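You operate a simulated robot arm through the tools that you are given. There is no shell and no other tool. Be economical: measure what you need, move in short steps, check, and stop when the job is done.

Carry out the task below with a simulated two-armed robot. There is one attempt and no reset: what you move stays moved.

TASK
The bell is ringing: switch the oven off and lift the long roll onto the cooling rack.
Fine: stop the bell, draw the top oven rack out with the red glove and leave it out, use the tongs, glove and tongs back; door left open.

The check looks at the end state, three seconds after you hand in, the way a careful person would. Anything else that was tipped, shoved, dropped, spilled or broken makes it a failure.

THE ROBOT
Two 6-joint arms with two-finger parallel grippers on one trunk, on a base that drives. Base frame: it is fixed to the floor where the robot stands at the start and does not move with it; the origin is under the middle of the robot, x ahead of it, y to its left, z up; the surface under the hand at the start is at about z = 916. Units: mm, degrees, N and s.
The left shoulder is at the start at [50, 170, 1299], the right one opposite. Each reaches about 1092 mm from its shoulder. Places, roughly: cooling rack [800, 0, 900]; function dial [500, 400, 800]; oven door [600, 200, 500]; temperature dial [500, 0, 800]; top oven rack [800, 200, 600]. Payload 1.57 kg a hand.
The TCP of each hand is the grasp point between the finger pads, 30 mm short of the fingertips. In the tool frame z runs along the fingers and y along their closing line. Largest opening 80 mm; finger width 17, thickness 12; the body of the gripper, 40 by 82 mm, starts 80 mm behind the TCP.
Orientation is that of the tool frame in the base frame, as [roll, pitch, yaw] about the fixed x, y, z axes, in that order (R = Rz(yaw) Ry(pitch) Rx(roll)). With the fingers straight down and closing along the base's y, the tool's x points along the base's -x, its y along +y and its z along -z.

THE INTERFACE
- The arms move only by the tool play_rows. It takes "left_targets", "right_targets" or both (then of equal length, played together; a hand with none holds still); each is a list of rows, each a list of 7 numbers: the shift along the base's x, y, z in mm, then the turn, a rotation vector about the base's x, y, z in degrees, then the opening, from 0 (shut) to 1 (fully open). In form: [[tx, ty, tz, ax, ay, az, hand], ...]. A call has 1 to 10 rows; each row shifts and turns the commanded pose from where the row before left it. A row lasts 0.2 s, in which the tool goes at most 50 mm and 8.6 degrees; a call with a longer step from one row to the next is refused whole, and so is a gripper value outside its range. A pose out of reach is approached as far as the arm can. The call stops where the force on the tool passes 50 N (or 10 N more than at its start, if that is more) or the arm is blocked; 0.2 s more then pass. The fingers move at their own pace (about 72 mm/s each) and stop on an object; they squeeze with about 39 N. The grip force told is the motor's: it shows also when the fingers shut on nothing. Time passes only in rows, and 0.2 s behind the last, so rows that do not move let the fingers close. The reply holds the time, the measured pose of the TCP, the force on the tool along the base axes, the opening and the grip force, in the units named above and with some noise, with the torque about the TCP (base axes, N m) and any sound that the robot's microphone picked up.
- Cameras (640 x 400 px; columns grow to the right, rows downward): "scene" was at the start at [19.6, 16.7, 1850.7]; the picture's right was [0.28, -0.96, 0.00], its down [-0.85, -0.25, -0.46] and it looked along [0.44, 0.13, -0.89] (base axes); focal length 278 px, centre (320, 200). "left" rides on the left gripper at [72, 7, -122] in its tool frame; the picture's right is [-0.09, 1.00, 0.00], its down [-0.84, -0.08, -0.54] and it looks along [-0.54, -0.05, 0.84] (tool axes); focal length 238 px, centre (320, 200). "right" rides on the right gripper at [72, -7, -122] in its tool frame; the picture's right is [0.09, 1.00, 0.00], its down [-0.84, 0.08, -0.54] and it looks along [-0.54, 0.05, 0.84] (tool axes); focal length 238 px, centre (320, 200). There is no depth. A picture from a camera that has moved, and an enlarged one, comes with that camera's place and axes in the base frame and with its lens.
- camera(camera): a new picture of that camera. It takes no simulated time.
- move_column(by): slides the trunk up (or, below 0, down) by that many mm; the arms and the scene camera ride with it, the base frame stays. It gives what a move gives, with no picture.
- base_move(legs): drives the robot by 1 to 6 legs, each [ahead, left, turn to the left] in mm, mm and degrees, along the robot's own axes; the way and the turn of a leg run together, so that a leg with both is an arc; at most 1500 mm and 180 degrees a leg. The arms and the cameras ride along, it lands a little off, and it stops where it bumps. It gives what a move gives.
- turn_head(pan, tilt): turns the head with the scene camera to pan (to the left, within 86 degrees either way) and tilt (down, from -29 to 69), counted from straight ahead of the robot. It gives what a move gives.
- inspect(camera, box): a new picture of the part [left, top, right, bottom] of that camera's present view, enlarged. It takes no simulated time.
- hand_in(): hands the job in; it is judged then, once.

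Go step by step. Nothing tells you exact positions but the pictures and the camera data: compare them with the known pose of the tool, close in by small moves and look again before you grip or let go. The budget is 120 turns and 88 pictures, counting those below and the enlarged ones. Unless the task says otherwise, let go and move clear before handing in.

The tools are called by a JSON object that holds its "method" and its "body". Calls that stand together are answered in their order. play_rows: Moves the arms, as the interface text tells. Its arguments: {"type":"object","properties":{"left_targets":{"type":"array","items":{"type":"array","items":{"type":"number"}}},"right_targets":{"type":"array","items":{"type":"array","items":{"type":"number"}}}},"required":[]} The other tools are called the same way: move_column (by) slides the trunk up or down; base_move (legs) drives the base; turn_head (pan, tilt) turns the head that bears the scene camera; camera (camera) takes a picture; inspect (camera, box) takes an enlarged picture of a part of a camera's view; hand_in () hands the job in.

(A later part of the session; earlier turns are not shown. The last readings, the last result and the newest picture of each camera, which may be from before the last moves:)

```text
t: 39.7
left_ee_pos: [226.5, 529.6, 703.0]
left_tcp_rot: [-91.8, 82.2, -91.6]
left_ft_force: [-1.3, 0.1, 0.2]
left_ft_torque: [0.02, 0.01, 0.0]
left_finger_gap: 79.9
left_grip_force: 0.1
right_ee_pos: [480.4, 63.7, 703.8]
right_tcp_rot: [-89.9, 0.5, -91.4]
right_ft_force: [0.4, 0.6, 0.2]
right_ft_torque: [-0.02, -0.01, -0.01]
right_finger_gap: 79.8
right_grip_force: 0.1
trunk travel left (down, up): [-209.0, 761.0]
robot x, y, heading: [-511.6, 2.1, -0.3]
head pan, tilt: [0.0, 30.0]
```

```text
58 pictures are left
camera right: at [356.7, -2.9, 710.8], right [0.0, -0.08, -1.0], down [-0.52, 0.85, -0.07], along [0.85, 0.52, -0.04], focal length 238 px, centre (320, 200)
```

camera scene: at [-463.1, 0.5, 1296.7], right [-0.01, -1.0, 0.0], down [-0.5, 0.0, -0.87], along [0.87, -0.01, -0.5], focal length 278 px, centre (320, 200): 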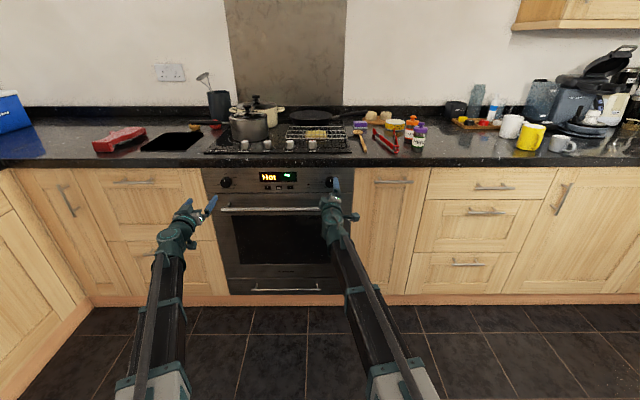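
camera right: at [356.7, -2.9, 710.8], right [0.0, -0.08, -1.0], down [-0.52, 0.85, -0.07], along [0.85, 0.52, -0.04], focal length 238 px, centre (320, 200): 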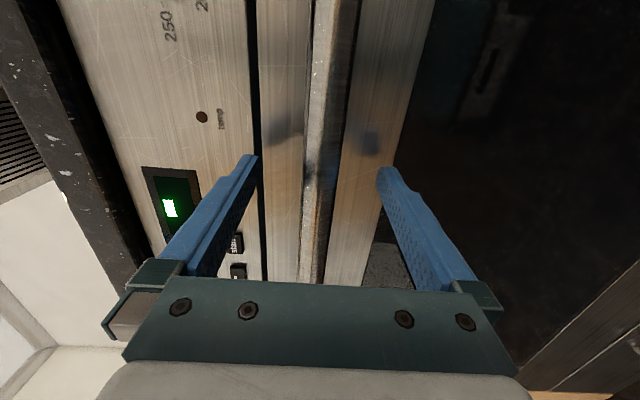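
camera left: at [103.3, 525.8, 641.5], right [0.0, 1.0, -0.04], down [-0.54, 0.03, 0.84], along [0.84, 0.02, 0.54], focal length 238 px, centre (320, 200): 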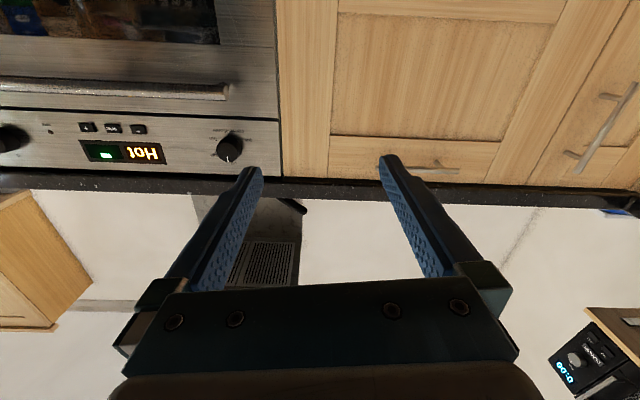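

The bar lies between the fingers. Closing.

{"method": "play_rows", "body": {"right_targets": [[4, 0, 0, 0, 0, 0, 0], [0, 0, 0, 0, 0, 0, 0], [0, 0, 0, 0, 0, 0, 0], [0, 0, 0, 0, 0, 0, 0]]}}

{"method": "play_rows", "body": {"right_targets": [[-20, 0, -0.5, 0, 0, 0, 0], [-25, 0, -1, 0, 0, 0, 0], [-25, 0, -2, 0, 0, 0, 0], [0, 0, 0, 0, 0, 0, 0]]}}

{"method": "camera", "body": {"camera": "scene"}}

```text
t: 40.7
left_ee_pos: [224.5, 528.1, 703.9]
left_tcp_rot: [-91.7, 82.3, -91.5]
left_ft_force: [0.4, 1.2, 0.8]
left_ft_torque: [0.02, -0.01, -0.02]
left_finger_gap: 80.0
left_grip_force: 0.0
right_ee_pos: [483.1, 65.5, 705.5]
right_tcp_rot: [-89.9, 0.4, -91.4]
right_ft_force: [5.2, 0.3, 9.5]
right_ft_torque: [-0.6, 0.0, 0.06]
right_finger_gap: 21.7
right_grip_force: 34.4
trunk travel left (down, up): [-209.0, 761.0]
robot x, y, heading: [-509.5, 5.3, -0.3]
head pan, tilt: [0.0, 30.0]
```

```text
t: 41.4
left_ee_pos: [229.1, 529.3, 698.0]
left_tcp_rot: [-94.2, 82.4, -94.1]
left_ft_force: [-0.2, -0.1, 0.5]
left_ft_torque: [-0.01, -0.02, -0.01]
left_finger_gap: 80.0
left_grip_force: 0.1
right_ee_pos: [431.4, 66.2, 695.7]
right_tcp_rot: [-90.7, 1.0, -91.5]
right_ft_force: [15.2, 1.0, -56.1]
right_ft_torque: [-0.48, 0.19, -0.1]
right_finger_gap: 22.0
right_grip_force: 34.5
right hand out of reach, approached as far as the arm can: row 3
trunk travel left (down, up): [-209.0, 761.0]
robot x, y, heading: [-512.1, -0.3, -0.2]
head pan, tilt: [0.0, 30.0]
stopped in row 3 (right hand): the force on the tool passed its limit at 71 N (the readings are from after the stop); the commanded pose is now the measured one
```

```text
57 pictures are left
camera scene: at [-456.4, 1.0, 1189.5], right [-0.01, -1.0, 0.0], down [-0.51, 0.0, -0.86], along [0.86, -0.01, -0.51], focal length 278 px, centre (320, 200)
```

scene: 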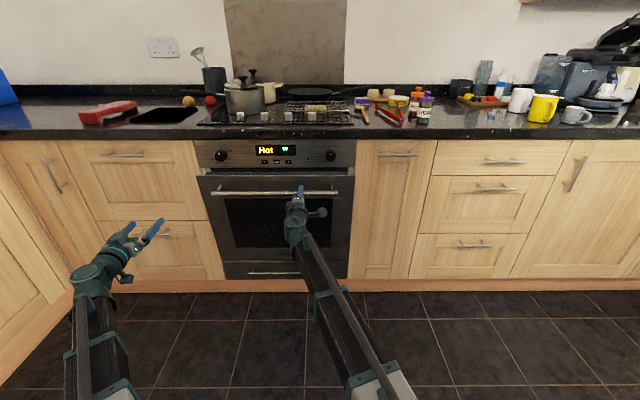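

The door is opening, but in this pose the arm cannot go lower. I'll let go, see whether the door stays, then lower the trunk and raise the arm to gain downward freedom.

{"method": "play_rows", "body": {"right_targets": [[0, 0, 0, 0, 0, 0, 1], [0, 0, 0, 0, 0, 0, 1], [0, 0, 0, 0, 0, 0, 1], [-40, 0, 0, 0, 0, 0, 1], [-40, 0, 0, 0, 0, 0, 1], [-40, 0, 0, 0, 0, 0, 1]]}}

{"method": "camera", "body": {"camera": "right"}}

```text
t: 42.8
left_ee_pos: [225.8, 530.3, 702.6]
left_tcp_rot: [-91.9, 82.4, -91.9]
left_ft_force: [0.5, -0.1, 0.7]
left_ft_torque: [0.0, 0.0, 0.0]
left_finger_gap: 80.2
left_grip_force: 0.0
right_ee_pos: [308.7, 66.8, 702.4]
right_tcp_rot: [-90.4, 0.8, -91.5]
right_ft_force: [0.3, -0.4, 0.4]
right_ft_torque: [-0.03, -0.02, -0.01]
right_finger_gap: 80.0
right_grip_force: 0.1
trunk travel left (down, up): [-209.0, 761.0]
robot x, y, heading: [-511.0, 4.3, -0.5]
head pan, tilt: [0.0, 30.0]
```

```text
56 pictures are left
camera right: at [183.3, -0.6, 709.3], right [-0.01, -0.08, -1.0], down [-0.52, 0.85, -0.06], along [0.85, 0.52, -0.05], focal length 238 px, centre (320, 200)
```

right: 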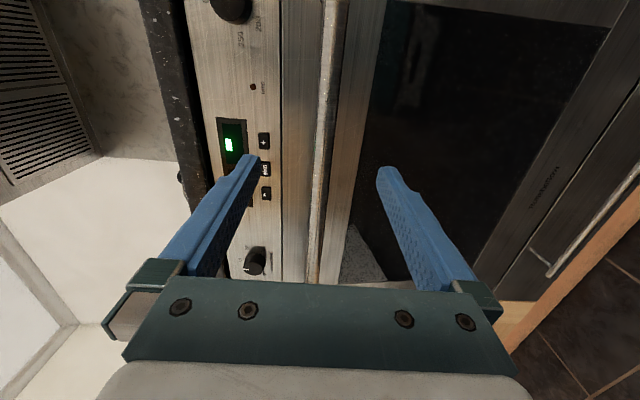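

I'll raise both arms, then drop the column, and check the door from the scene camera.

{"method": "play_rows", "body": {"right_targets": [[0, 0, 48, 0, 0, 0, 1], [0, 0, 48, 0, 0, 0, 1], [0, 0, 48, 0, 0, 0, 1], [0, 0, 48, 0, 0, 0, 1], [0, 0, 0, 0, 0, 0, 1]]}}

{"method": "move_column", "body": {"by": -200}}

{"method": "inspect", "body": {"camera": "scene", "box": [160, 120, 400, 290]}}

{"method": "camera", "body": {"camera": "right"}}

```text
t: 44.0
left_ee_pos: [224.0, 528.5, 703.0]
left_tcp_rot: [-91.8, 82.4, -91.8]
left_ft_force: [-0.3, -0.6, -0.2]
left_ft_torque: [-0.02, 0.02, 0.01]
left_finger_gap: 79.8
left_grip_force: 0.1
right_ee_pos: [305.9, 67.1, 702.9]
right_tcp_rot: [-90.1, 0.8, -91.5]
right_ft_force: [-0.1, -0.2, 0.0]
right_ft_torque: [0.0, -0.02, 0.03]
right_finger_gap: 79.9
right_grip_force: 0.0
right hand out of reach, approached as far as the arm can: row 1, 2, 3, 4
trunk travel left (down, up): [-209.0, 761.0]
robot x, y, heading: [-510.6, 0.4, -0.4]
head pan, tilt: [0.0, 30.0]
```

```text
t: 46.2
left_ee_pos: [225.0, 529.0, 502.3]
left_tcp_rot: [-91.7, 82.3, -91.7]
left_ft_force: [0.0, 0.2, 0.0]
left_ft_torque: [-0.01, -0.01, 0.03]
left_finger_gap: 80.0
left_grip_force: 0.1
right_ee_pos: [307.9, 68.4, 504.0]
right_tcp_rot: [-90.1, 0.9, -91.4]
right_ft_force: [-0.4, -0.8, 0.1]
right_ft_torque: [0.01, 0.03, 0.03]
right_finger_gap: 79.9
right_grip_force: 0.0
trunk travel left (down, up): [-9.0, 961.0]
robot x, y, heading: [-512.5, 0.9, -0.5]
head pan, tilt: [0.0, 30.0]
```

```text
2.35 times, centred on (280, 205) of scene
camera zoom: at [-462.8, 0.6, 990.8], right [-0.01, -1.0, 0.0], down [-0.5, 0.0, -0.87], along [0.87, -0.01, -0.5], focal length 653 px, centre (414, 188)
```

zoom: 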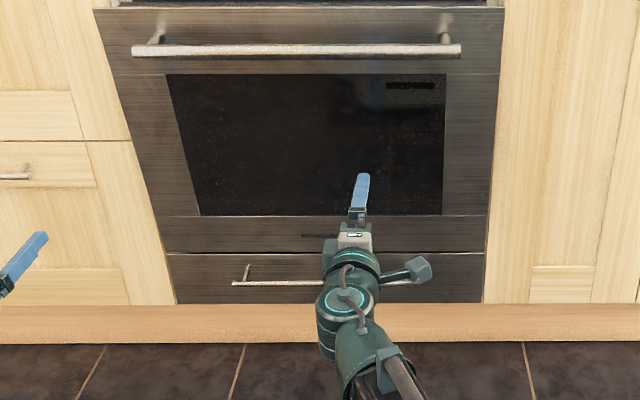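

```text
54 pictures are left
camera right: at [183.5, -0.5, 509.9], right [0.0, -0.08, -1.0], down [-0.52, 0.85, -0.06], along [0.85, 0.52, -0.04], focal length 238 px, centre (320, 200)
```

right: 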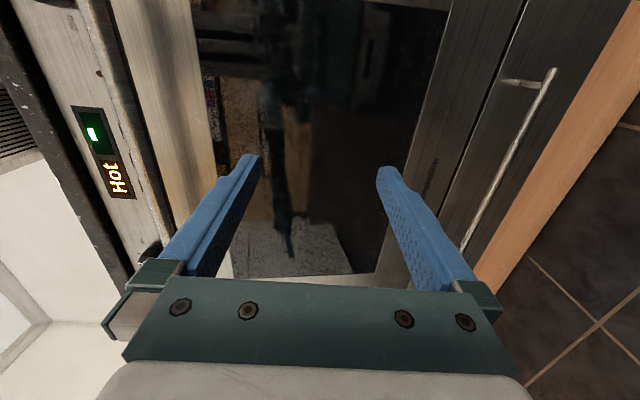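

The door seems to stay slightly ajar. This forward-facing pose appears pinned in height, so I'll test how height behaves with the hand pitched down a bit.

{"method": "play_rows", "body": {"right_targets": [[-10, 0, 0, 0, 8, 0, 1], [-10, 0, 0, 0, 8, 0, 1], [0, 0, 0, 0, 8, 0, 1], [0, 0, 0, 0, 6, 0, 1], [0, 0, 0, 0, 0, 0, 1]]}}

{"method": "play_rows", "body": {"right_targets": [[0, 0, 30, 0, 0, 0, 1], [0, 0, 30, 0, 0, 0, 1], [0, 0, 30, 0, 0, 0, 1], [0, 0, 0, 0, 0, 0, 1]]}}

{"method": "play_rows", "body": {"right_targets": [[0, 0, -30, 0, 0, 0, 1], [0, 0, -30, 0, 0, 0, 1], [0, 0, -30, 0, 0, 0, 1], [0, 0, -30, 0, 0, 0, 1], [0, 0, -30, 0, 0, 0, 1], [0, 0, 0, 0, 0, 0, 1]]}}

```text
t: 47.4
left_ee_pos: [226.5, 529.5, 502.5]
left_tcp_rot: [-91.8, 82.2, -91.7]
left_ft_force: [0.2, -0.5, -0.8]
left_ft_torque: [0.03, 0.04, 0.0]
left_finger_gap: 80.1
left_grip_force: 0.0
right_ee_pos: [287.7, 65.9, 394.1]
right_tcp_rot: [-120.1, -0.2, -91.7]
right_ft_force: [0.3, -0.6, 0.4]
right_ft_torque: [0.01, 0.0, 0.02]
right_finger_gap: 80.2
right_grip_force: 0.1
right hand out of reach, approached as far as the arm can: row 1, 2, 3, 4
trunk travel left (down, up): [-9.0, 961.0]
robot x, y, heading: [-513.2, 2.3, -0.7]
head pan, tilt: [0.0, 30.0]
```

```text
t: 48.4
left_ee_pos: [225.9, 528.2, 502.9]
left_tcp_rot: [-91.9, 82.2, -91.8]
left_ft_force: [1.0, 0.3, -0.3]
left_ft_torque: [0.0, 0.02, 0.01]
left_finger_gap: 80.1
left_grip_force: 0.0
right_ee_pos: [287.5, 67.3, 394.3]
right_tcp_rot: [-120.0, 0.0, -91.7]
right_ft_force: [0.2, -0.6, -0.1]
right_ft_torque: [-0.01, 0.03, 0.0]
right_finger_gap: 80.0
right_grip_force: 0.1
right hand out of reach, approached as far as the arm can: row 1, 2, 3
trunk travel left (down, up): [-9.0, 961.0]
robot x, y, heading: [-512.6, 1.0, -0.6]
head pan, tilt: [0.0, 30.0]
```

```text
t: 49.8
left_ee_pos: [225.9, 526.8, 503.7]
left_tcp_rot: [-91.8, 82.3, -91.7]
left_ft_force: [0.3, 0.6, 0.0]
left_ft_torque: [-0.02, -0.02, 0.01]
left_finger_gap: 79.9
left_grip_force: 0.0
right_ee_pos: [286.4, 66.6, 393.0]
right_tcp_rot: [-120.2, 0.1, -91.7]
right_ft_force: [-0.2, 0.4, -0.2]
right_ft_torque: [0.02, 0.01, -0.03]
right_finger_gap: 80.1
right_grip_force: 0.1
right hand out of reach, approached as far as the arm can: row 1, 2, 3, 4, 5
trunk travel left (down, up): [-9.0, 961.0]
robot x, y, heading: [-510.7, 3.7, -0.4]
head pan, tilt: [0.0, 30.0]
```

Key finding: each wrist's height is fixed relative to the trunk, so height comes only from the column or from pitching the hand (about 215 mm lever). I'll grip the handle pitched up 20° and then follow the door's arc by pitching down while pulling.

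{"method": "move_column", "body": {"by": 117}}

{"method": "play_rows", "body": {"right_targets": [[0, 0, 30, 0, -8.4, 0, 1], [0, 0, 31, 0, -8.4, 0, 1], [0, 0, 31, 0, -8.4, 0, 1], [0, 0, 31, 0, -8.4, 0, 1], [0, 0, 30, 0, -8.4, 0, 1], [0, 0, 28, 0, -8, 0, 1], [0, 0, 0, 0, 0, 0, 1]]}}

{"method": "camera", "body": {"camera": "right"}}

```text
t: 51.3
left_ee_pos: [225.6, 529.0, 620.5]
left_tcp_rot: [-91.8, 82.2, -91.7]
left_ft_force: [-0.7, -0.1, -0.3]
left_ft_torque: [-0.03, -0.01, 0.0]
left_finger_gap: 80.0
left_grip_force: 0.1
right_ee_pos: [287.8, 65.7, 509.3]
right_tcp_rot: [-120.2, 0.0, -91.7]
right_ft_force: [0.2, -0.9, 0.3]
right_ft_torque: [-0.01, -0.01, 0.02]
right_finger_gap: 80.0
right_grip_force: 0.2
trunk travel left (down, up): [-126.0, 844.0]
robot x, y, heading: [-507.9, 0.6, -0.2]
head pan, tilt: [0.0, 30.0]
```

```text
t: 52.9
left_ee_pos: [226.4, 529.3, 618.7]
left_tcp_rot: [-91.8, 82.3, -91.8]
left_ft_force: [0.1, -0.5, 0.2]
left_ft_torque: [0.0, 0.01, -0.01]
left_finger_gap: 80.0
left_grip_force: 0.2
right_ee_pos: [286.5, 66.4, 695.1]
right_tcp_rot: [-70.3, 1.3, -91.1]
right_ft_force: [0.8, -0.2, -0.2]
right_ft_torque: [0.03, -0.01, -0.02]
right_finger_gap: 79.9
right_grip_force: 0.1
right hand out of reach, approached as far as the arm can: row 6
trunk travel left (down, up): [-126.0, 844.0]
robot x, y, heading: [-515.2, 1.4, -0.4]
head pan, tilt: [0.0, 30.0]
```

```text
53 pictures are left
camera right: at [168.5, -1.1, 659.3], right [0.34, -0.08, -0.94], down [-0.47, 0.85, -0.24], along [0.82, 0.52, 0.25], focal length 238 px, centre (320, 200)
```

right: 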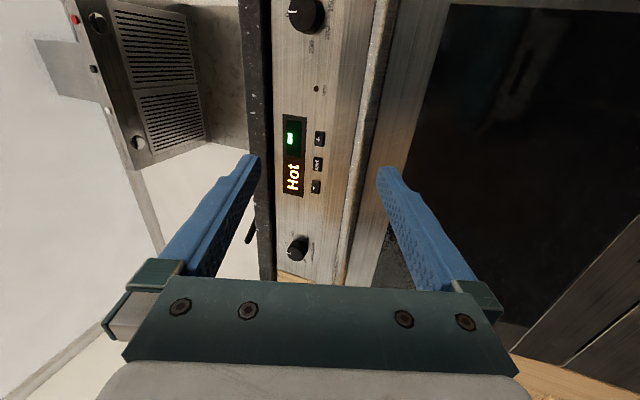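

I'll advance to where the handle should be and look.

{"method": "play_rows", "body": {"right_targets": [[35, 0, 0, 0, 0, 0, 1], [35, 0, 0, 0, 0, 0, 1], [35, 0, 0, 0, 0, 0, 1], [35, 0, 0, 0, 0, 0, 1], [0, 0, 0, 0, 0, 0, 1]]}}

{"method": "camera", "body": {"camera": "right"}}

```text
t: 54.1
left_ee_pos: [225.7, 529.1, 619.4]
left_tcp_rot: [-91.9, 82.2, -91.8]
left_ft_force: [-0.2, 0.1, 0.0]
left_ft_torque: [0.01, 0.05, 0.03]
left_finger_gap: 79.7
left_grip_force: 0.0
right_ee_pos: [425.8, 65.8, 695.6]
right_tcp_rot: [-70.3, 1.3, -91.0]
right_ft_force: [0.4, 0.5, 0.2]
right_ft_torque: [-0.03, -0.01, 0.0]
right_finger_gap: 79.9
right_grip_force: 0.1
trunk travel left (down, up): [-126.0, 844.0]
robot x, y, heading: [-513.8, 1.5, -0.6]
head pan, tilt: [0.0, 30.0]
```

```text
52 pictures are left
camera right: at [307.7, -1.7, 659.3], right [0.33, -0.08, -0.94], down [-0.47, 0.85, -0.24], along [0.82, 0.52, 0.25], focal length 238 px, centre (320, 200)
```

right: 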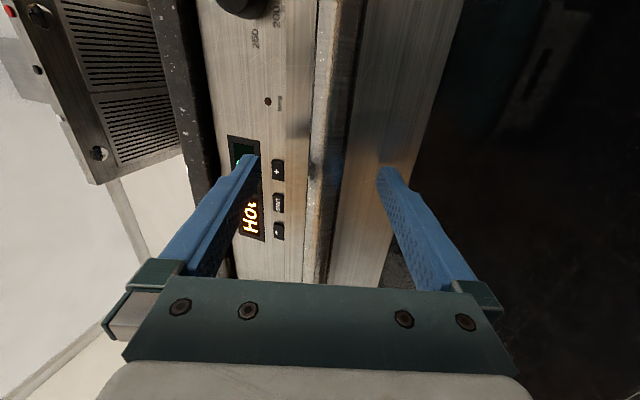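

The bar is between the fingers. I'll close, then pull along the arc.

{"method": "play_rows", "body": {"right_targets": [[3, 0, 0, 0, 0, 0, 0], [0, 0, 0, 0, 0, 0, 0], [0, 0, 0, 0, 0, 0, 0], [0, 0, 0, 0, 0, 0, 0]]}}

{"method": "play_rows", "body": {"right_targets": [[-30, 0, -9, 0, 2.5, 0, 0], [-30, 0, -11, 0, 3, 0, 0], [-30, 0, -14, 0, 3.9, 0, 0], [0, 0, 0, 0, 0, 0, 0]]}}

```text
t: 55.1
left_ee_pos: [226.6, 527.7, 618.3]
left_tcp_rot: [-92.3, 82.3, -92.3]
left_ft_force: [0.1, -0.1, -1.1]
left_ft_torque: [0.01, -0.02, -0.05]
left_finger_gap: 80.1
left_grip_force: 0.0
right_ee_pos: [430.2, 65.2, 693.6]
right_tcp_rot: [-70.4, 1.2, -91.1]
right_ft_force: [3.5, -2.3, -11.7]
right_ft_torque: [-0.66, 0.25, 0.5]
right_finger_gap: 21.6
right_grip_force: 34.5
trunk travel left (down, up): [-126.0, 844.0]
robot x, y, heading: [-510.9, 2.7, -0.4]
head pan, tilt: [0.0, 30.0]
```

```text
t: 56.1
left_ee_pos: [224.4, 529.0, 620.5]
left_tcp_rot: [-91.5, 82.3, -91.6]
left_ft_force: [0.3, 0.0, 0.5]
left_ft_torque: [-0.01, 0.0, 0.03]
left_finger_gap: 79.7
left_grip_force: 0.0
right_ee_pos: [338.2, 66.5, 661.3]
right_tcp_rot: [-79.7, 1.1, -91.2]
right_ft_force: [-6.9, 3.2, 4.1]
right_ft_torque: [-0.72, 0.16, -0.02]
right_finger_gap: 21.5
right_grip_force: 34.4
trunk travel left (down, up): [-126.0, 844.0]
robot x, y, heading: [-514.8, 3.2, -0.4]
head pan, tilt: [0.0, 30.0]
```

Following the arc cleanly with low forces. Continuing.

{"method": "play_rows", "body": {"right_targets": [[-30, 0, -17.5, 0, 4.7, 0, 0], [-30, 0, -21, 0, 5.5, 0, 0], [-30, 0, -25, 0, 6.7, 0, 0], [-30, 0, -30, 0, 8.3, 0, 0], [0, 0, 0, 0, 0, 0, 0]]}}

{"method": "camera", "body": {"camera": "scene"}}

```text
t: 57.3
left_ee_pos: [224.7, 528.4, 621.4]
left_tcp_rot: [-90.8, 82.3, -90.8]
left_ft_force: [0.2, -0.9, 0.9]
left_ft_torque: [-0.02, 0.04, -0.04]
left_finger_gap: 79.9
left_grip_force: 0.1
right_ee_pos: [219.8, 65.8, 566.7]
right_tcp_rot: [-104.5, 0.3, -91.6]
right_ft_force: [-23.4, -5.5, 18.4]
right_ft_torque: [-0.57, -0.02, 0.13]
right_finger_gap: 21.8
right_grip_force: 34.9
trunk travel left (down, up): [-126.0, 844.0]
robot x, y, heading: [-510.0, 0.7, -0.4]
head pan, tilt: [0.0, 30.0]
```

```text
51 pictures are left
camera scene: at [-465.0, 0.2, 1107.7], right [-0.01, -1.0, 0.0], down [-0.5, 0.0, -0.87], along [0.87, -0.01, -0.5], focal length 278 px, centre (320, 200)
```

scene: 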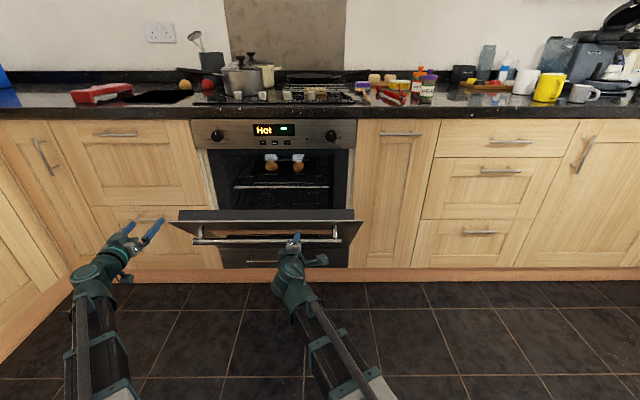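

The rolls are visible on the top rack. I'll go a bit further to about 60°, then release and check whether the door stays.

{"method": "play_rows", "body": {"right_targets": [[-25, 0, -30, 0, 8.5, 0, 0], [-19, 0, -29, 0, 8.5, 0, 0], [0, 0, 0, 0, 0, 0, 0], [0, 0, 0, 0, 0, 0, 1], [0, 0, 0, 0, 0, 0, 1], [-20, 0, 0, 0, 0, 0, 1], [-40, 0, 0, 0, 0, 0, 1], [-40, 0, 0, 0, 0, 0, 1]]}}

{"method": "camera", "body": {"camera": "scene"}}

```text
t: 59.1
left_ee_pos: [224.5, 529.5, 620.1]
left_tcp_rot: [-91.8, 82.3, -91.8]
left_ft_force: [0.2, -0.5, -0.6]
left_ft_torque: [0.02, 0.01, 0.03]
left_finger_gap: 80.0
left_grip_force: 0.1
right_ee_pos: [77.8, 65.9, 505.9]
right_tcp_rot: [-121.6, 0.0, -91.7]
right_ft_force: [0.3, 0.2, -1.3]
right_ft_torque: [0.01, 0.0, 0.02]
right_finger_gap: 80.0
right_grip_force: 0.2
trunk travel left (down, up): [-126.0, 844.0]
robot x, y, heading: [-515.2, 2.1, -0.5]
head pan, tilt: [0.0, 30.0]
```

```text
50 pictures are left
camera scene: at [-462.8, 0.6, 1107.8], right [-0.01, -1.0, 0.0], down [-0.5, 0.0, -0.87], along [0.87, -0.01, -0.5], focal length 278 px, centre (320, 200)
```

scene: 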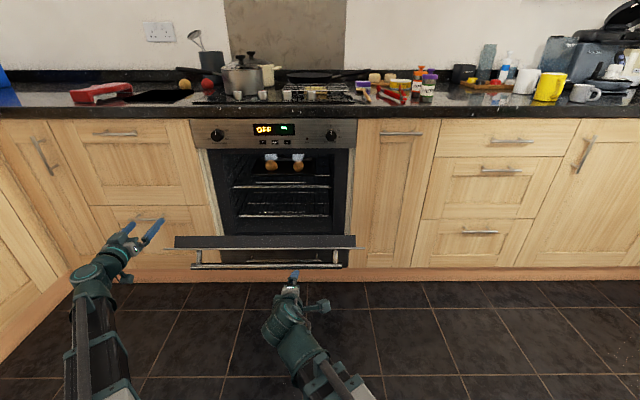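

The door stays put, and the display now reads OFF. I'll raise the trunk, bring the closed right hand fingers-down over the door's inner face, and push it fully down with the column.

{"method": "move_column", "body": {"by": 250}}

{"method": "play_rows", "body": {"right_targets": [[22, 0, -22, 0, 8.2, 0, 0], [22, 0, -18, 0, 8.2, 0, 0], [22, 0, -16, 0, 8.2, 0, 0], [22, 0, -14, 0, 8.2, 0, 0], [22, 0, -11, 0, 8.2, 0, 0], [22, 0, -8, 0, 8.2, 0, 0], [20, 0, -4, 0, 8, 0, 0], [0, 0, 0, 0, 0, 0, 0]]}}

{"method": "move_column", "body": {"by": -140}}

{"method": "camera", "body": {"camera": "scene"}}

```text
t: 61.7
left_ee_pos: [225.2, 529.6, 870.4]
left_tcp_rot: [-91.7, 82.2, -91.8]
left_ft_force: [-0.3, -0.9, 0.1]
left_ft_torque: [-0.01, 0.01, 0.0]
left_finger_gap: 79.7
left_grip_force: 0.0
right_ee_pos: [77.1, 66.3, 756.1]
right_tcp_rot: [-121.6, -0.1, -91.7]
right_ft_force: [0.2, -1.0, -0.2]
right_ft_torque: [0.01, -0.04, 0.0]
right_finger_gap: 79.9
right_grip_force: 0.1
trunk travel left (down, up): [-376.0, 594.0]
robot x, y, heading: [-510.9, -0.8, -0.9]
head pan, tilt: [0.0, 30.0]
```

```text
t: 63.5
left_ee_pos: [226.0, 527.5, 869.7]
left_tcp_rot: [-91.9, 82.4, -91.7]
left_ft_force: [0.7, 0.0, 0.8]
left_ft_torque: [-0.01, 0.01, 0.02]
left_finger_gap: 80.1
left_grip_force: 0.0
right_ee_pos: [230.5, 64.0, 650.1]
right_tcp_rot: [-178.9, -1.5, -90.8]
right_ft_force: [0.0, -0.5, -0.6]
right_ft_torque: [-0.03, 0.0, 0.02]
right_finger_gap: 0.0
right_grip_force: 21.4
right hand out of reach, approached as far as the arm can: row 1, 2, 3
trunk travel left (down, up): [-376.0, 594.0]
robot x, y, heading: [-510.6, 1.9, -0.4]
head pan, tilt: [0.0, 30.0]
```

```text
t: 65.1
left_ee_pos: [225.7, 528.2, 729.7]
left_tcp_rot: [-91.8, 82.3, -91.8]
left_ft_force: [-0.7, 0.1, 0.3]
left_ft_torque: [-0.03, -0.01, 0.0]
left_finger_gap: 79.9
left_grip_force: 0.0
right_ee_pos: [229.8, 65.6, 512.2]
right_tcp_rot: [-178.9, -1.4, -90.8]
right_ft_force: [0.9, -0.5, 0.2]
right_ft_torque: [-0.02, -0.02, 0.0]
right_finger_gap: 0.0
right_grip_force: 21.2
trunk travel left (down, up): [-236.0, 734.0]
robot x, y, heading: [-510.7, -0.4, -0.5]
head pan, tilt: [0.0, 30.0]
```

```text
49 pictures are left
camera scene: at [-462.8, 0.6, 1217.8], right [-0.01, -1.0, 0.0], down [-0.5, 0.0, -0.87], along [0.87, -0.01, -0.5], focal length 278 px, centre (320, 200)
```

scene: 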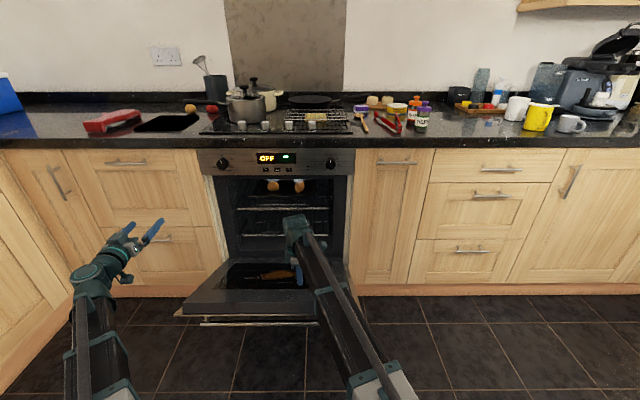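

Fingertips are close to the door. Lowering in steps, watching force.

{"method": "move_column", "body": {"by": -90}}

{"method": "move_column", "body": {"by": -60}}

{"method": "camera", "body": {"camera": "scene"}}

```text
t: 66.4
left_ee_pos: [225.6, 527.9, 640.1]
left_tcp_rot: [-91.9, 82.3, -91.7]
left_ft_force: [0.8, 0.5, -0.2]
left_ft_torque: [-0.01, -0.01, 0.01]
left_finger_gap: 79.9
left_grip_force: 0.0
right_ee_pos: [231.7, 65.9, 420.5]
right_tcp_rot: [-178.8, -1.4, -90.8]
right_ft_force: [0.7, 0.4, 0.1]
right_ft_torque: [0.0, -0.02, -0.01]
right_finger_gap: 0.1
right_grip_force: 20.9
trunk travel left (down, up): [-146.0, 824.0]
robot x, y, heading: [-514.2, 1.0, -0.7]
head pan, tilt: [0.0, 30.0]
```

```text
t: 67.4
left_ee_pos: [224.8, 528.7, 579.2]
left_tcp_rot: [-91.7, 82.3, -91.5]
left_ft_force: [-0.4, 0.1, 0.1]
left_ft_torque: [-0.02, -0.03, -0.01]
left_finger_gap: 80.1
left_grip_force: 0.0
right_ee_pos: [229.4, 64.9, 360.5]
right_tcp_rot: [-178.8, -1.5, -90.7]
right_ft_force: [-1.6, 0.9, 2.9]
right_ft_torque: [0.04, 0.08, 0.02]
right_finger_gap: 0.0
right_grip_force: 20.8
trunk travel left (down, up): [-86.0, 884.0]
robot x, y, heading: [-512.9, 3.5, -0.5]
head pan, tilt: [0.0, 30.0]
```

```text
48 pictures are left
camera scene: at [-463.1, 0.6, 1067.7], right [-0.01, -1.0, 0.0], down [-0.5, 0.0, -0.87], along [0.87, -0.01, -0.5], focal length 278 px, centre (320, 200)
```

scene: 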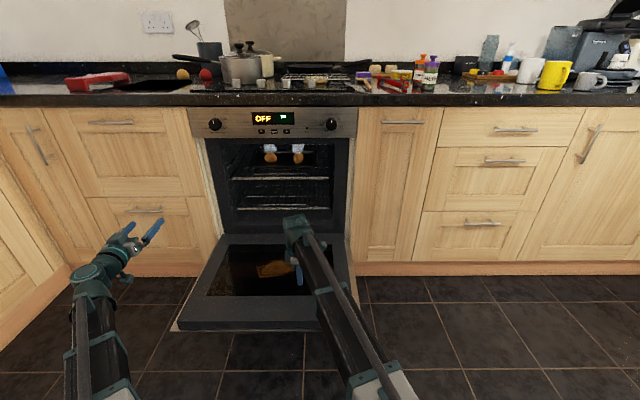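

{"method": "move_column", "body": {"by": -25}}

{"method": "move_column", "body": {"by": -20}}

{"method": "inspect", "body": {"camera": "scene", "box": [180, 80, 380, 340]}}

```text
t: 67.7
left_ee_pos: [223.7, 528.5, 579.7]
left_tcp_rot: [-90.5, 82.2, -90.5]
left_ft_force: [-0.2, 0.4, 0.2]
left_ft_torque: [0.02, 0.04, 0.0]
left_finger_gap: 79.9
left_grip_force: 0.0
right_ee_pos: [231.7, 65.5, 359.8]
right_tcp_rot: [-178.5, -1.4, -90.9]
right_ft_force: [-1.1, 0.4, 47.5]
right_ft_torque: [0.27, 0.44, 0.03]
right_finger_gap: 0.0
right_grip_force: 21.4
trunk travel left (down, up): [-82.0, 888.0]
robot x, y, heading: [-515.9, 0.3, -0.8]
head pan, tilt: [0.0, 30.0]
stopped: the force on the tool passed its limit at 78 N (the readings are from after the stop); the commanded pose is now the measured one
```

```text
t: 68.0
left_ee_pos: [222.3, 529.0, 579.0]
left_tcp_rot: [-90.2, 82.3, -90.1]
left_ft_force: [0.2, -0.4, 0.5]
left_ft_torque: [0.01, -0.02, 0.0]
left_finger_gap: 79.8
left_grip_force: 0.1
right_ee_pos: [230.7, 65.6, 360.9]
right_tcp_rot: [-178.5, -1.4, -91.0]
right_ft_force: [-1.3, 1.6, 52.1]
right_ft_torque: [0.26, 0.49, 0.04]
right_finger_gap: 0.1
right_grip_force: 21.2
trunk travel left (down, up): [-82.0, 888.0]
robot x, y, heading: [-511.6, 3.1, -0.4]
head pan, tilt: [0.0, 30.0]
stopped: the force on the tool passed its limit at 73 N (the readings are from after the stop); the commanded pose is now the measured one
```

```text
1.54 times, centred on (280, 210) of scene
camera zoom: at [-466.2, 0.3, 1064.9], right [-0.01, -1.0, 0.0], down [-0.5, 0.0, -0.87], along [0.87, -0.01, -0.5], focal length 427 px, centre (382, 185)
```

zoom: 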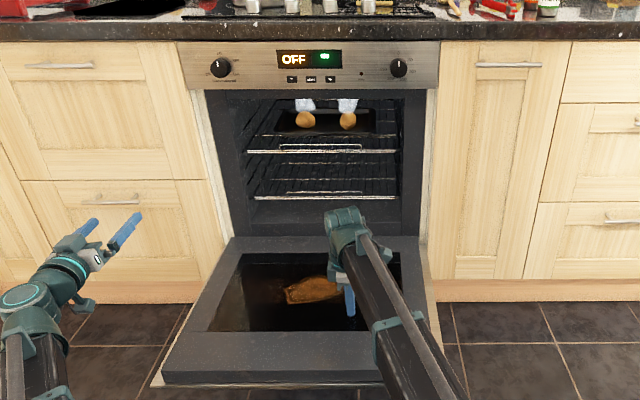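

The door is fully down at its stop. The long roll shows as a reflection in the door glass. I'll raise the trunk and look down to judge how close the base may come to the open door.

{"method": "move_column", "body": {"by": 620}}

{"method": "turn_head", "body": {"pan": 20, "tilt": 60}}

{"method": "camera", "body": {"camera": "scene"}}

```text
refused: 620 is not a number from -400 to 400
```

```text
t: 69.0
left_ee_pos: [224.9, 528.3, 579.4]
left_tcp_rot: [-90.0, 82.3, -90.0]
left_ft_force: [-0.8, 0.2, -0.6]
left_ft_torque: [-0.03, 0.01, 0.0]
left_finger_gap: 80.0
left_grip_force: 0.0
right_ee_pos: [230.6, 65.8, 360.1]
right_tcp_rot: [-178.5, -1.5, -90.9]
right_ft_force: [-1.5, 0.2, 59.3]
right_ft_torque: [0.28, 0.55, -0.01]
right_finger_gap: 0.0
right_grip_force: 21.6
trunk travel left (down, up): [-82.0, 888.0]
robot x, y, heading: [-510.1, 2.1, -0.4]
head pan, tilt: [20.0, 60.0]
```

```text
46 pictures are left
camera scene: at [-494.1, 23.2, 1022.4], right [0.33, -0.94, 0.0], down [-0.81, -0.29, -0.5], along [0.48, 0.17, -0.86], focal length 278 px, centre (320, 200)
```

scene: 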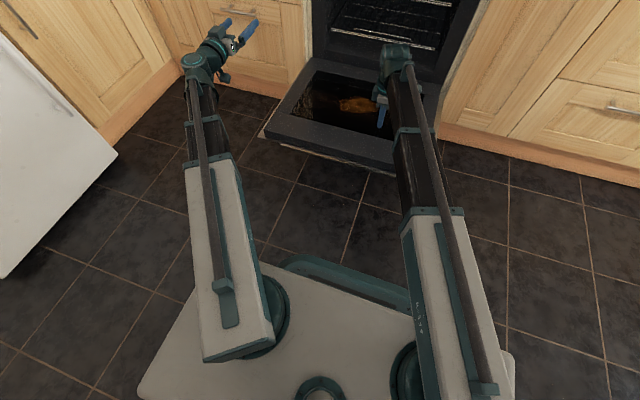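

The shoulder deck only extends about 200 mm ahead of the robot's centre, so there is room. Raising the trunk to counter height.

{"method": "move_column", "body": {"by": 400}}

{"method": "move_column", "body": {"by": 230}}

{"method": "play_rows", "body": {"left_targets": [[0, 10, -2, 0, 8.5, 0, 1], [0, 10, -6, 0, 8.5, 0, 1], [0, 10, -10, 0, 8.5, 0, 1], [0, 10, -14, 0, 8.5, 0, 1], [0, 10, -18, 0, 8.5, 0, 1], [0, 10, -22, 0, 8.5, 0, 1], [0, 10, -26, 0, 8.5, 0, 1], [0, 10, -28, 0, 8.5, 0, 1], [0, 0, -30, 0, 8.5, 0, 1], [0, 0, -32, 0, 8.5, 0, 1]]}}

{"method": "base_move", "body": {"legs": [[0, 330, 0], [240, 0, 0]]}}

{"method": "camera", "body": {"camera": "left"}}

```text
t: 72.8
left_ee_pos: [225.0, 529.4, 976.2]
left_tcp_rot: [-91.8, 82.3, -91.7]
left_ft_force: [0.3, -0.7, 0.1]
left_ft_torque: [0.03, -0.03, -0.01]
left_finger_gap: 80.0
left_grip_force: 0.1
right_ee_pos: [232.0, 66.3, 757.0]
right_tcp_rot: [-178.7, -1.4, -90.9]
right_ft_force: [-0.1, -0.1, 0.3]
right_ft_torque: [-0.02, 0.0, 0.04]
right_finger_gap: 0.1
right_grip_force: 21.4
trunk travel left (down, up): [-482.0, 488.0]
robot x, y, heading: [-510.0, 2.4, -0.2]
head pan, tilt: [20.0, 60.0]
```

```text
t: 75.2
left_ee_pos: [226.4, 528.1, 1206.0]
left_tcp_rot: [-91.7, 82.2, -91.8]
left_ft_force: [0.0, -0.6, 0.3]
left_ft_torque: [0.0, 0.01, 0.02]
left_finger_gap: 80.0
left_grip_force: 0.0
right_ee_pos: [231.8, 65.7, 987.3]
right_tcp_rot: [-178.7, -1.3, -90.9]
right_ft_force: [-0.2, 0.7, -1.0]
right_ft_torque: [0.02, -0.03, -0.04]
right_finger_gap: 0.0
right_grip_force: 21.3
trunk travel left (down, up): [-712.0, 258.0]
robot x, y, heading: [-511.4, 4.6, -0.4]
head pan, tilt: [20.0, 60.0]
```

```text
t: 77.4
left_ee_pos: [226.7, 608.4, 988.4]
left_tcp_rot: [-179.3, 4.6, -172.3]
left_ft_force: [0.9, 0.0, 0.0]
left_ft_torque: [0.01, 0.01, 0.0]
left_finger_gap: 79.8
left_grip_force: 0.0
left hand out of reach, approached as far as the arm can: row 1, 2, 3, 4, 5, 7, 8, 9, 10
right_ee_pos: [231.9, 65.8, 987.6]
right_tcp_rot: [-178.7, -1.4, -90.8]
right_ft_force: [0.3, 0.1, -0.3]
right_ft_torque: [0.02, 0.02, -0.01]
right_finger_gap: 0.0
right_grip_force: 21.3
trunk travel left (down, up): [-712.0, 258.0]
robot x, y, heading: [-512.3, 2.1, -0.4]
head pan, tilt: [20.0, 60.0]
```

```text
t: 80.9
left_ee_pos: [460.0, 942.8, 987.2]
left_tcp_rot: [-179.4, 4.7, -171.6]
left_ft_force: [-0.1, 0.0, -0.2]
left_ft_torque: [-0.01, 0.0, 0.02]
left_finger_gap: 79.8
left_grip_force: 0.1
right_ee_pos: [472.0, 401.5, 987.8]
right_tcp_rot: [-178.8, -1.4, -90.2]
right_ft_force: [0.1, 0.5, 0.2]
right_ft_torque: [0.02, 0.0, 0.0]
right_finger_gap: 0.2
right_grip_force: 20.9
trunk travel left (down, up): [-712.0, 258.0]
robot x, y, heading: [-270.1, 329.2, 0.2]
head pan, tilt: [20.0, 60.0]
```

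```text
45 pictures are left
camera left: at [378.2, 939.9, 1102.1], right [-0.05, 1.0, 0.0], down [0.79, 0.04, 0.61], along [0.61, 0.03, -0.79], focal length 238 px, centre (320, 200)
```

left: 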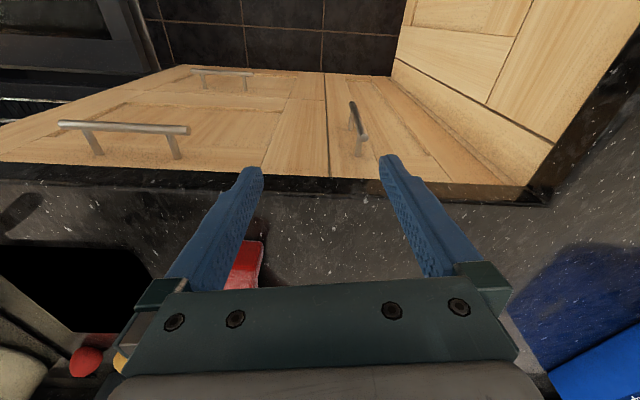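

The glove's cuff is just beyond the fingers. I'll take a zoomed scene view of the glove to fix its position.

{"method": "turn_head", "body": {"pan": 30, "tilt": 45}}

{"method": "inspect", "body": {"camera": "scene", "box": [200, 100, 440, 250]}}

```text
t: 81.7
left_ee_pos: [459.5, 944.9, 988.1]
left_tcp_rot: [-179.3, 4.7, -171.6]
left_ft_force: [0.0, -0.4, 0.7]
left_ft_torque: [-0.01, -0.02, -0.01]
left_finger_gap: 79.8
left_grip_force: 0.0
right_ee_pos: [470.3, 400.7, 986.8]
right_tcp_rot: [-178.7, -1.4, -90.3]
right_ft_force: [0.3, -0.1, -0.4]
right_ft_torque: [0.0, 0.0, -0.02]
right_finger_gap: 0.0
right_grip_force: 21.3
trunk travel left (down, up): [-712.0, 258.0]
robot x, y, heading: [-276.1, 329.5, 0.1]
head pan, tilt: [30.0, 45.0]
```

```text
2.67 times, centred on (320, 175) of scene
camera zoom: at [-242.8, 368.3, 1671.5], right [0.5, -0.86, 0.0], down [-0.61, -0.36, -0.71], along [0.61, 0.36, -0.71], focal length 740 px, centre (320, 267)
```

zoom: 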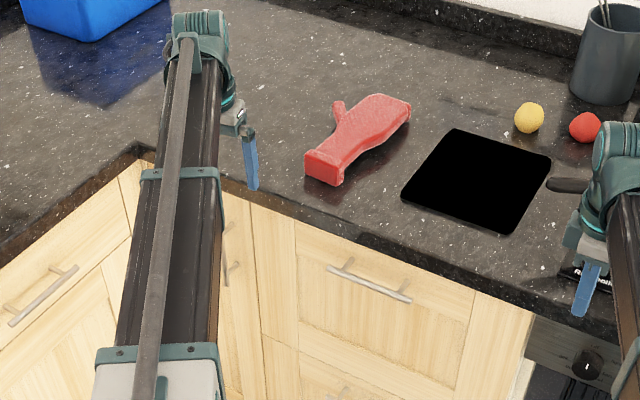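

The glove axis runs from (583,846) at the cuff to (804,810) at the tip, and the neck is at about (640,837). I'll raise, move above the neck and align.

{"method": "move_column", "body": {"by": 50}}

{"method": "play_rows", "body": {"left_targets": [[30, -18, 0, 0, 4.5, 0, 1], [30, -18, 0, 0, 0, -6, 1], [30, -18, 0, 0, 0, -6, 1], [30, -18, 0, 0, 0, -6, 1], [30, -18, 0, 0, 0, 0, 1], [30, -18, 0, 0, 0, 0, 1], [0, 0, 0, 0, 0, 0, 1]]}}

{"method": "camera", "body": {"camera": "left"}}

{"method": "inspect", "body": {"camera": "scene", "box": [260, 110, 400, 200]}}

```text
t: 82.6
left_ee_pos: [459.2, 942.5, 1037.7]
left_tcp_rot: [-179.4, 4.8, -171.6]
left_ft_force: [0.0, -0.1, 0.0]
left_ft_torque: [0.02, 0.01, -0.01]
left_finger_gap: 80.0
left_grip_force: 0.1
right_ee_pos: [470.8, 400.1, 1037.1]
right_tcp_rot: [-178.7, -1.5, -90.2]
right_ft_force: [0.2, 0.0, 0.5]
right_ft_torque: [0.02, 0.0, 0.01]
right_finger_gap: 0.0
right_grip_force: 22.0
trunk travel left (down, up): [-762.0, 208.0]
robot x, y, heading: [-272.5, 323.1, 0.1]
head pan, tilt: [30.0, 45.0]
```

```text
t: 84.2
left_ee_pos: [591.3, 814.7, 1037.0]
left_tcp_rot: [180.0, 0.3, 170.4]
left_ft_force: [-0.2, -0.4, -0.2]
left_ft_torque: [0.0, 0.01, 0.04]
left_finger_gap: 80.1
left_grip_force: 0.0
left hand out of reach, approached as far as the arm can: row 4, 5, 6
right_ee_pos: [470.9, 401.3, 1036.9]
right_tcp_rot: [-178.8, -1.4, -90.2]
right_ft_force: [0.4, -0.1, -0.2]
right_ft_torque: [-0.02, 0.0, -0.03]
right_finger_gap: 0.1
right_grip_force: 20.9
trunk travel left (down, up): [-762.0, 208.0]
robot x, y, heading: [-272.5, 329.1, 0.2]
head pan, tilt: [30.0, 45.0]
```

```text
43 pictures are left
camera left: at [521.2, 835.1, 1157.8], right [0.26, 0.97, 0.0], down [0.81, -0.22, 0.55], along [0.53, -0.14, -0.84], focal length 238 px, centre (320, 200)
```

left: 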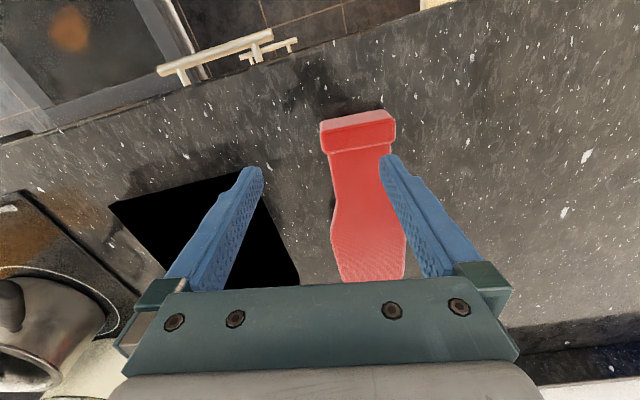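

```text
4.44 times, centred on (330, 155) of scene
camera zoom: at [-242.9, 368.5, 1721.5], right [0.5, -0.86, 0.0], down [-0.61, -0.36, -0.71], along [0.61, 0.36, -0.71], focal length 1234 px, centre (276, 400)
```

zoom: 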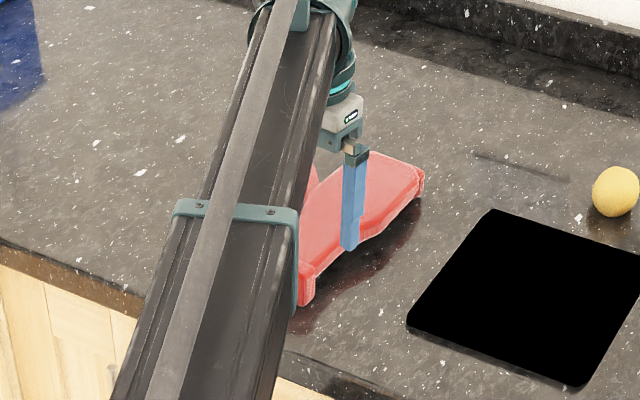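

Fingers-down reach is about 875 mm, so I need the base further left. The neck is at (626,847) and about 55 mm wide.

{"method": "base_move", "body": {"legs": [[0, 250, 0]]}}

{"method": "play_rows", "body": {"left_targets": [[20, -40, 0, 0, 0, 3, 1], [15, -40, 0, 0, 0, 3, 1], [0, -45, 0, 0, 0, 0, 1], [0, -45, 0, 0, 0, 0, 1], [0, -45, 0, 0, 0, 0, 1], [0, 0, 0, 0, 0, 0, 1]]}}

{"method": "camera", "body": {"camera": "left"}}

```text
t: 86.1
left_ee_pos: [589.4, 1072.8, 1036.8]
left_tcp_rot: [180.0, 0.3, 170.5]
left_ft_force: [-0.4, -0.1, -0.4]
left_ft_torque: [-0.04, -0.01, 0.02]
left_finger_gap: 79.8
left_grip_force: 0.0
right_ee_pos: [469.9, 656.0, 1037.0]
right_tcp_rot: [-178.8, -1.5, -90.1]
right_ft_force: [-0.1, -0.8, -0.8]
right_ft_torque: [0.02, -0.01, -0.01]
right_finger_gap: 0.0
right_grip_force: 21.2
trunk travel left (down, up): [-762.0, 208.0]
robot x, y, heading: [-273.4, 581.2, 0.5]
head pan, tilt: [30.0, 45.0]
```

```text
t: 87.5
left_ee_pos: [617.7, 854.7, 1037.7]
left_tcp_rot: [179.9, 0.4, 176.6]
left_ft_force: [0.3, 0.9, -0.5]
left_ft_torque: [0.03, 0.04, -0.03]
left_finger_gap: 80.1
left_grip_force: 0.1
left hand out of reach, approached as far as the arm can: row 1
right_ee_pos: [469.2, 655.7, 1036.3]
right_tcp_rot: [-178.7, -1.4, -90.1]
right_ft_force: [-0.5, 0.4, -0.1]
right_ft_torque: [0.01, 0.01, 0.02]
right_finger_gap: 0.2
right_grip_force: 21.7
trunk travel left (down, up): [-762.0, 208.0]
robot x, y, heading: [-275.7, 583.0, 0.1]
head pan, tilt: [30.0, 45.0]
```

```text
41 pictures are left
camera left: at [546.3, 866.2, 1157.8], right [0.15, 0.99, 0.0], down [0.83, -0.13, 0.55], along [0.54, -0.08, -0.84], focal length 238 px, centre (320, 200)
```

left: 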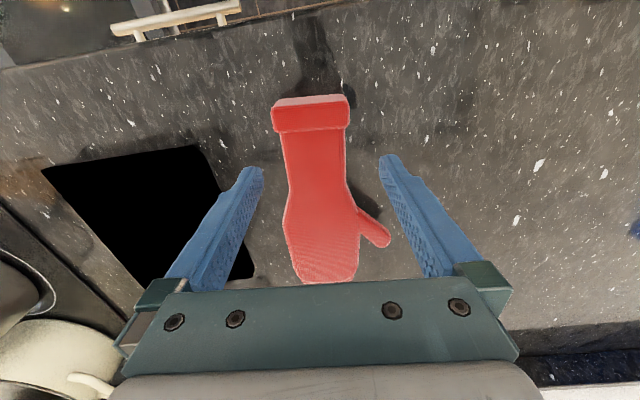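

The neck is at about (632,850) and the hand is nearly aligned. I'll shift, lower 87 mm and grip.

{"method": "play_rows", "body": {"left_targets": [[14, -4, 0, 0, 0, 0, 1], [0, 0, 0, 0, 0, 0, 1]]}}

{"method": "move_column", "body": {"by": -87}}

{"method": "play_rows", "body": {"left_targets": [[0, 0, 0, 0, 0, 0, 0], [0, 0, 0, 0, 0, 0, 0], [0, 0, 0, 0, 0, 0, 0], [0, 0, 0, 0, 0, 0, 0]]}}

{"method": "move_column", "body": {"by": 120}}

{"method": "camera", "body": {"camera": "left"}}

{"method": "inspect", "body": {"camera": "scene", "box": [240, 60, 440, 200]}}

```text
t: 88.1
left_ee_pos: [631.9, 851.5, 1036.6]
left_tcp_rot: [179.8, 0.3, 176.6]
left_ft_force: [0.2, 0.0, 0.7]
left_ft_torque: [0.0, 0.0, -0.01]
left_finger_gap: 80.0
left_grip_force: 0.1
right_ee_pos: [470.4, 654.9, 1037.2]
right_tcp_rot: [-178.6, -1.3, -90.0]
right_ft_force: [0.3, -0.3, 0.3]
right_ft_torque: [0.04, -0.04, 0.0]
right_finger_gap: 0.1
right_grip_force: 21.7
trunk travel left (down, up): [-762.0, 208.0]
robot x, y, heading: [-272.3, 577.3, 0.5]
head pan, tilt: [30.0, 45.0]
```

```text
t: 89.3
left_ee_pos: [632.4, 850.9, 949.9]
left_tcp_rot: [180.0, 0.3, 176.5]
left_ft_force: [0.5, -1.0, -0.1]
left_ft_torque: [0.0, 0.03, 0.03]
left_finger_gap: 80.0
left_grip_force: 0.1
right_ee_pos: [470.7, 655.6, 950.3]
right_tcp_rot: [-178.7, -1.4, -90.1]
right_ft_force: [0.4, 0.3, -0.5]
right_ft_torque: [0.01, 0.0, -0.01]
right_finger_gap: 0.0
right_grip_force: 21.3
trunk travel left (down, up): [-675.0, 295.0]
robot x, y, heading: [-272.8, 581.6, 0.4]
head pan, tilt: [30.0, 45.0]
```

```text
t: 90.3
left_ee_pos: [633.1, 850.6, 949.8]
left_tcp_rot: [179.9, 0.3, 176.6]
left_ft_force: [0.5, -0.7, 0.2]
left_ft_torque: [-0.1, -0.02, -0.08]
left_finger_gap: 59.6
left_grip_force: 39.1
right_ee_pos: [469.2, 654.7, 949.9]
right_tcp_rot: [-178.7, -1.3, -90.0]
right_ft_force: [0.1, 0.7, -0.1]
right_ft_torque: [-0.01, 0.0, 0.01]
right_finger_gap: 0.1
right_grip_force: 20.8
trunk travel left (down, up): [-675.0, 295.0]
robot x, y, heading: [-275.0, 582.3, 0.5]
head pan, tilt: [30.0, 45.0]
```

```text
t: 91.8
left_ee_pos: [632.9, 851.5, 1068.2]
left_tcp_rot: [179.9, 0.2, 176.6]
left_ft_force: [-0.4, -0.7, -0.6]
left_ft_torque: [0.0, 0.09, 0.01]
left_finger_gap: 59.1
left_grip_force: 38.4
right_ee_pos: [470.1, 656.6, 1069.9]
right_tcp_rot: [-178.6, -1.4, -90.1]
right_ft_force: [1.0, 0.0, -0.5]
right_ft_torque: [-0.01, 0.01, 0.01]
right_finger_gap: 0.0
right_grip_force: 21.2
trunk travel left (down, up): [-795.0, 175.0]
robot x, y, heading: [-274.2, 578.2, 0.3]
head pan, tilt: [30.0, 45.0]
```

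```text
40 pictures are left
camera left: at [561.0, 862.4, 1190.6], right [0.15, 0.99, 0.0], down [0.83, -0.13, 0.55], along [0.54, -0.08, -0.84], focal length 238 px, centre (320, 200)
```

left: 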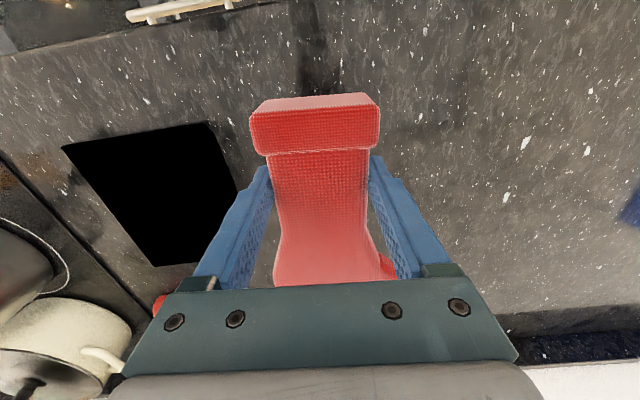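

```text
2.86 times, centred on (340, 130) of scene
camera zoom: at [-243.9, 621.3, 1754.5], right [0.51, -0.86, 0.0], down [-0.61, -0.36, -0.71], along [0.61, 0.36, -0.71], focal length 793 px, centre (263, 400)
```

zoom: 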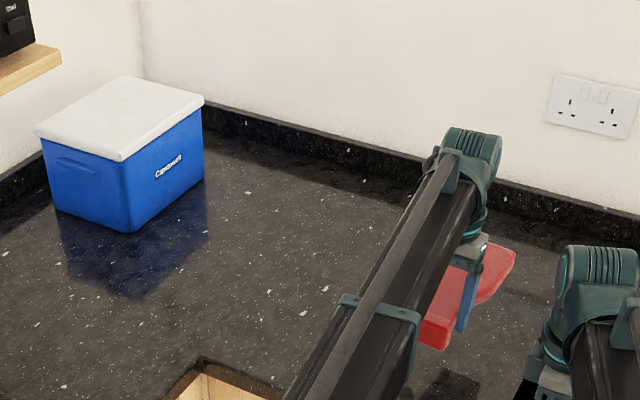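

The glove is held at its neck. I'll check its underside with the right wrist camera, which happens to face it.

{"method": "camera", "body": {"camera": "right"}}

```text
38 pictures are left
camera right: at [474.0, 588.1, 1194.5], right [-1.0, -0.09, -0.02], down [-0.09, 0.85, 0.52], along [-0.03, 0.52, -0.85], focal length 238 px, centre (320, 200)
```

right: 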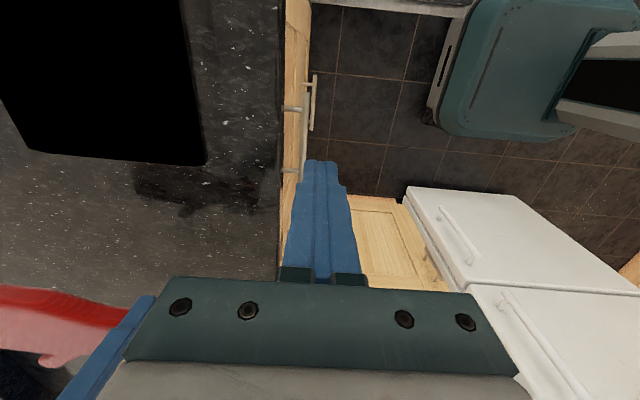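

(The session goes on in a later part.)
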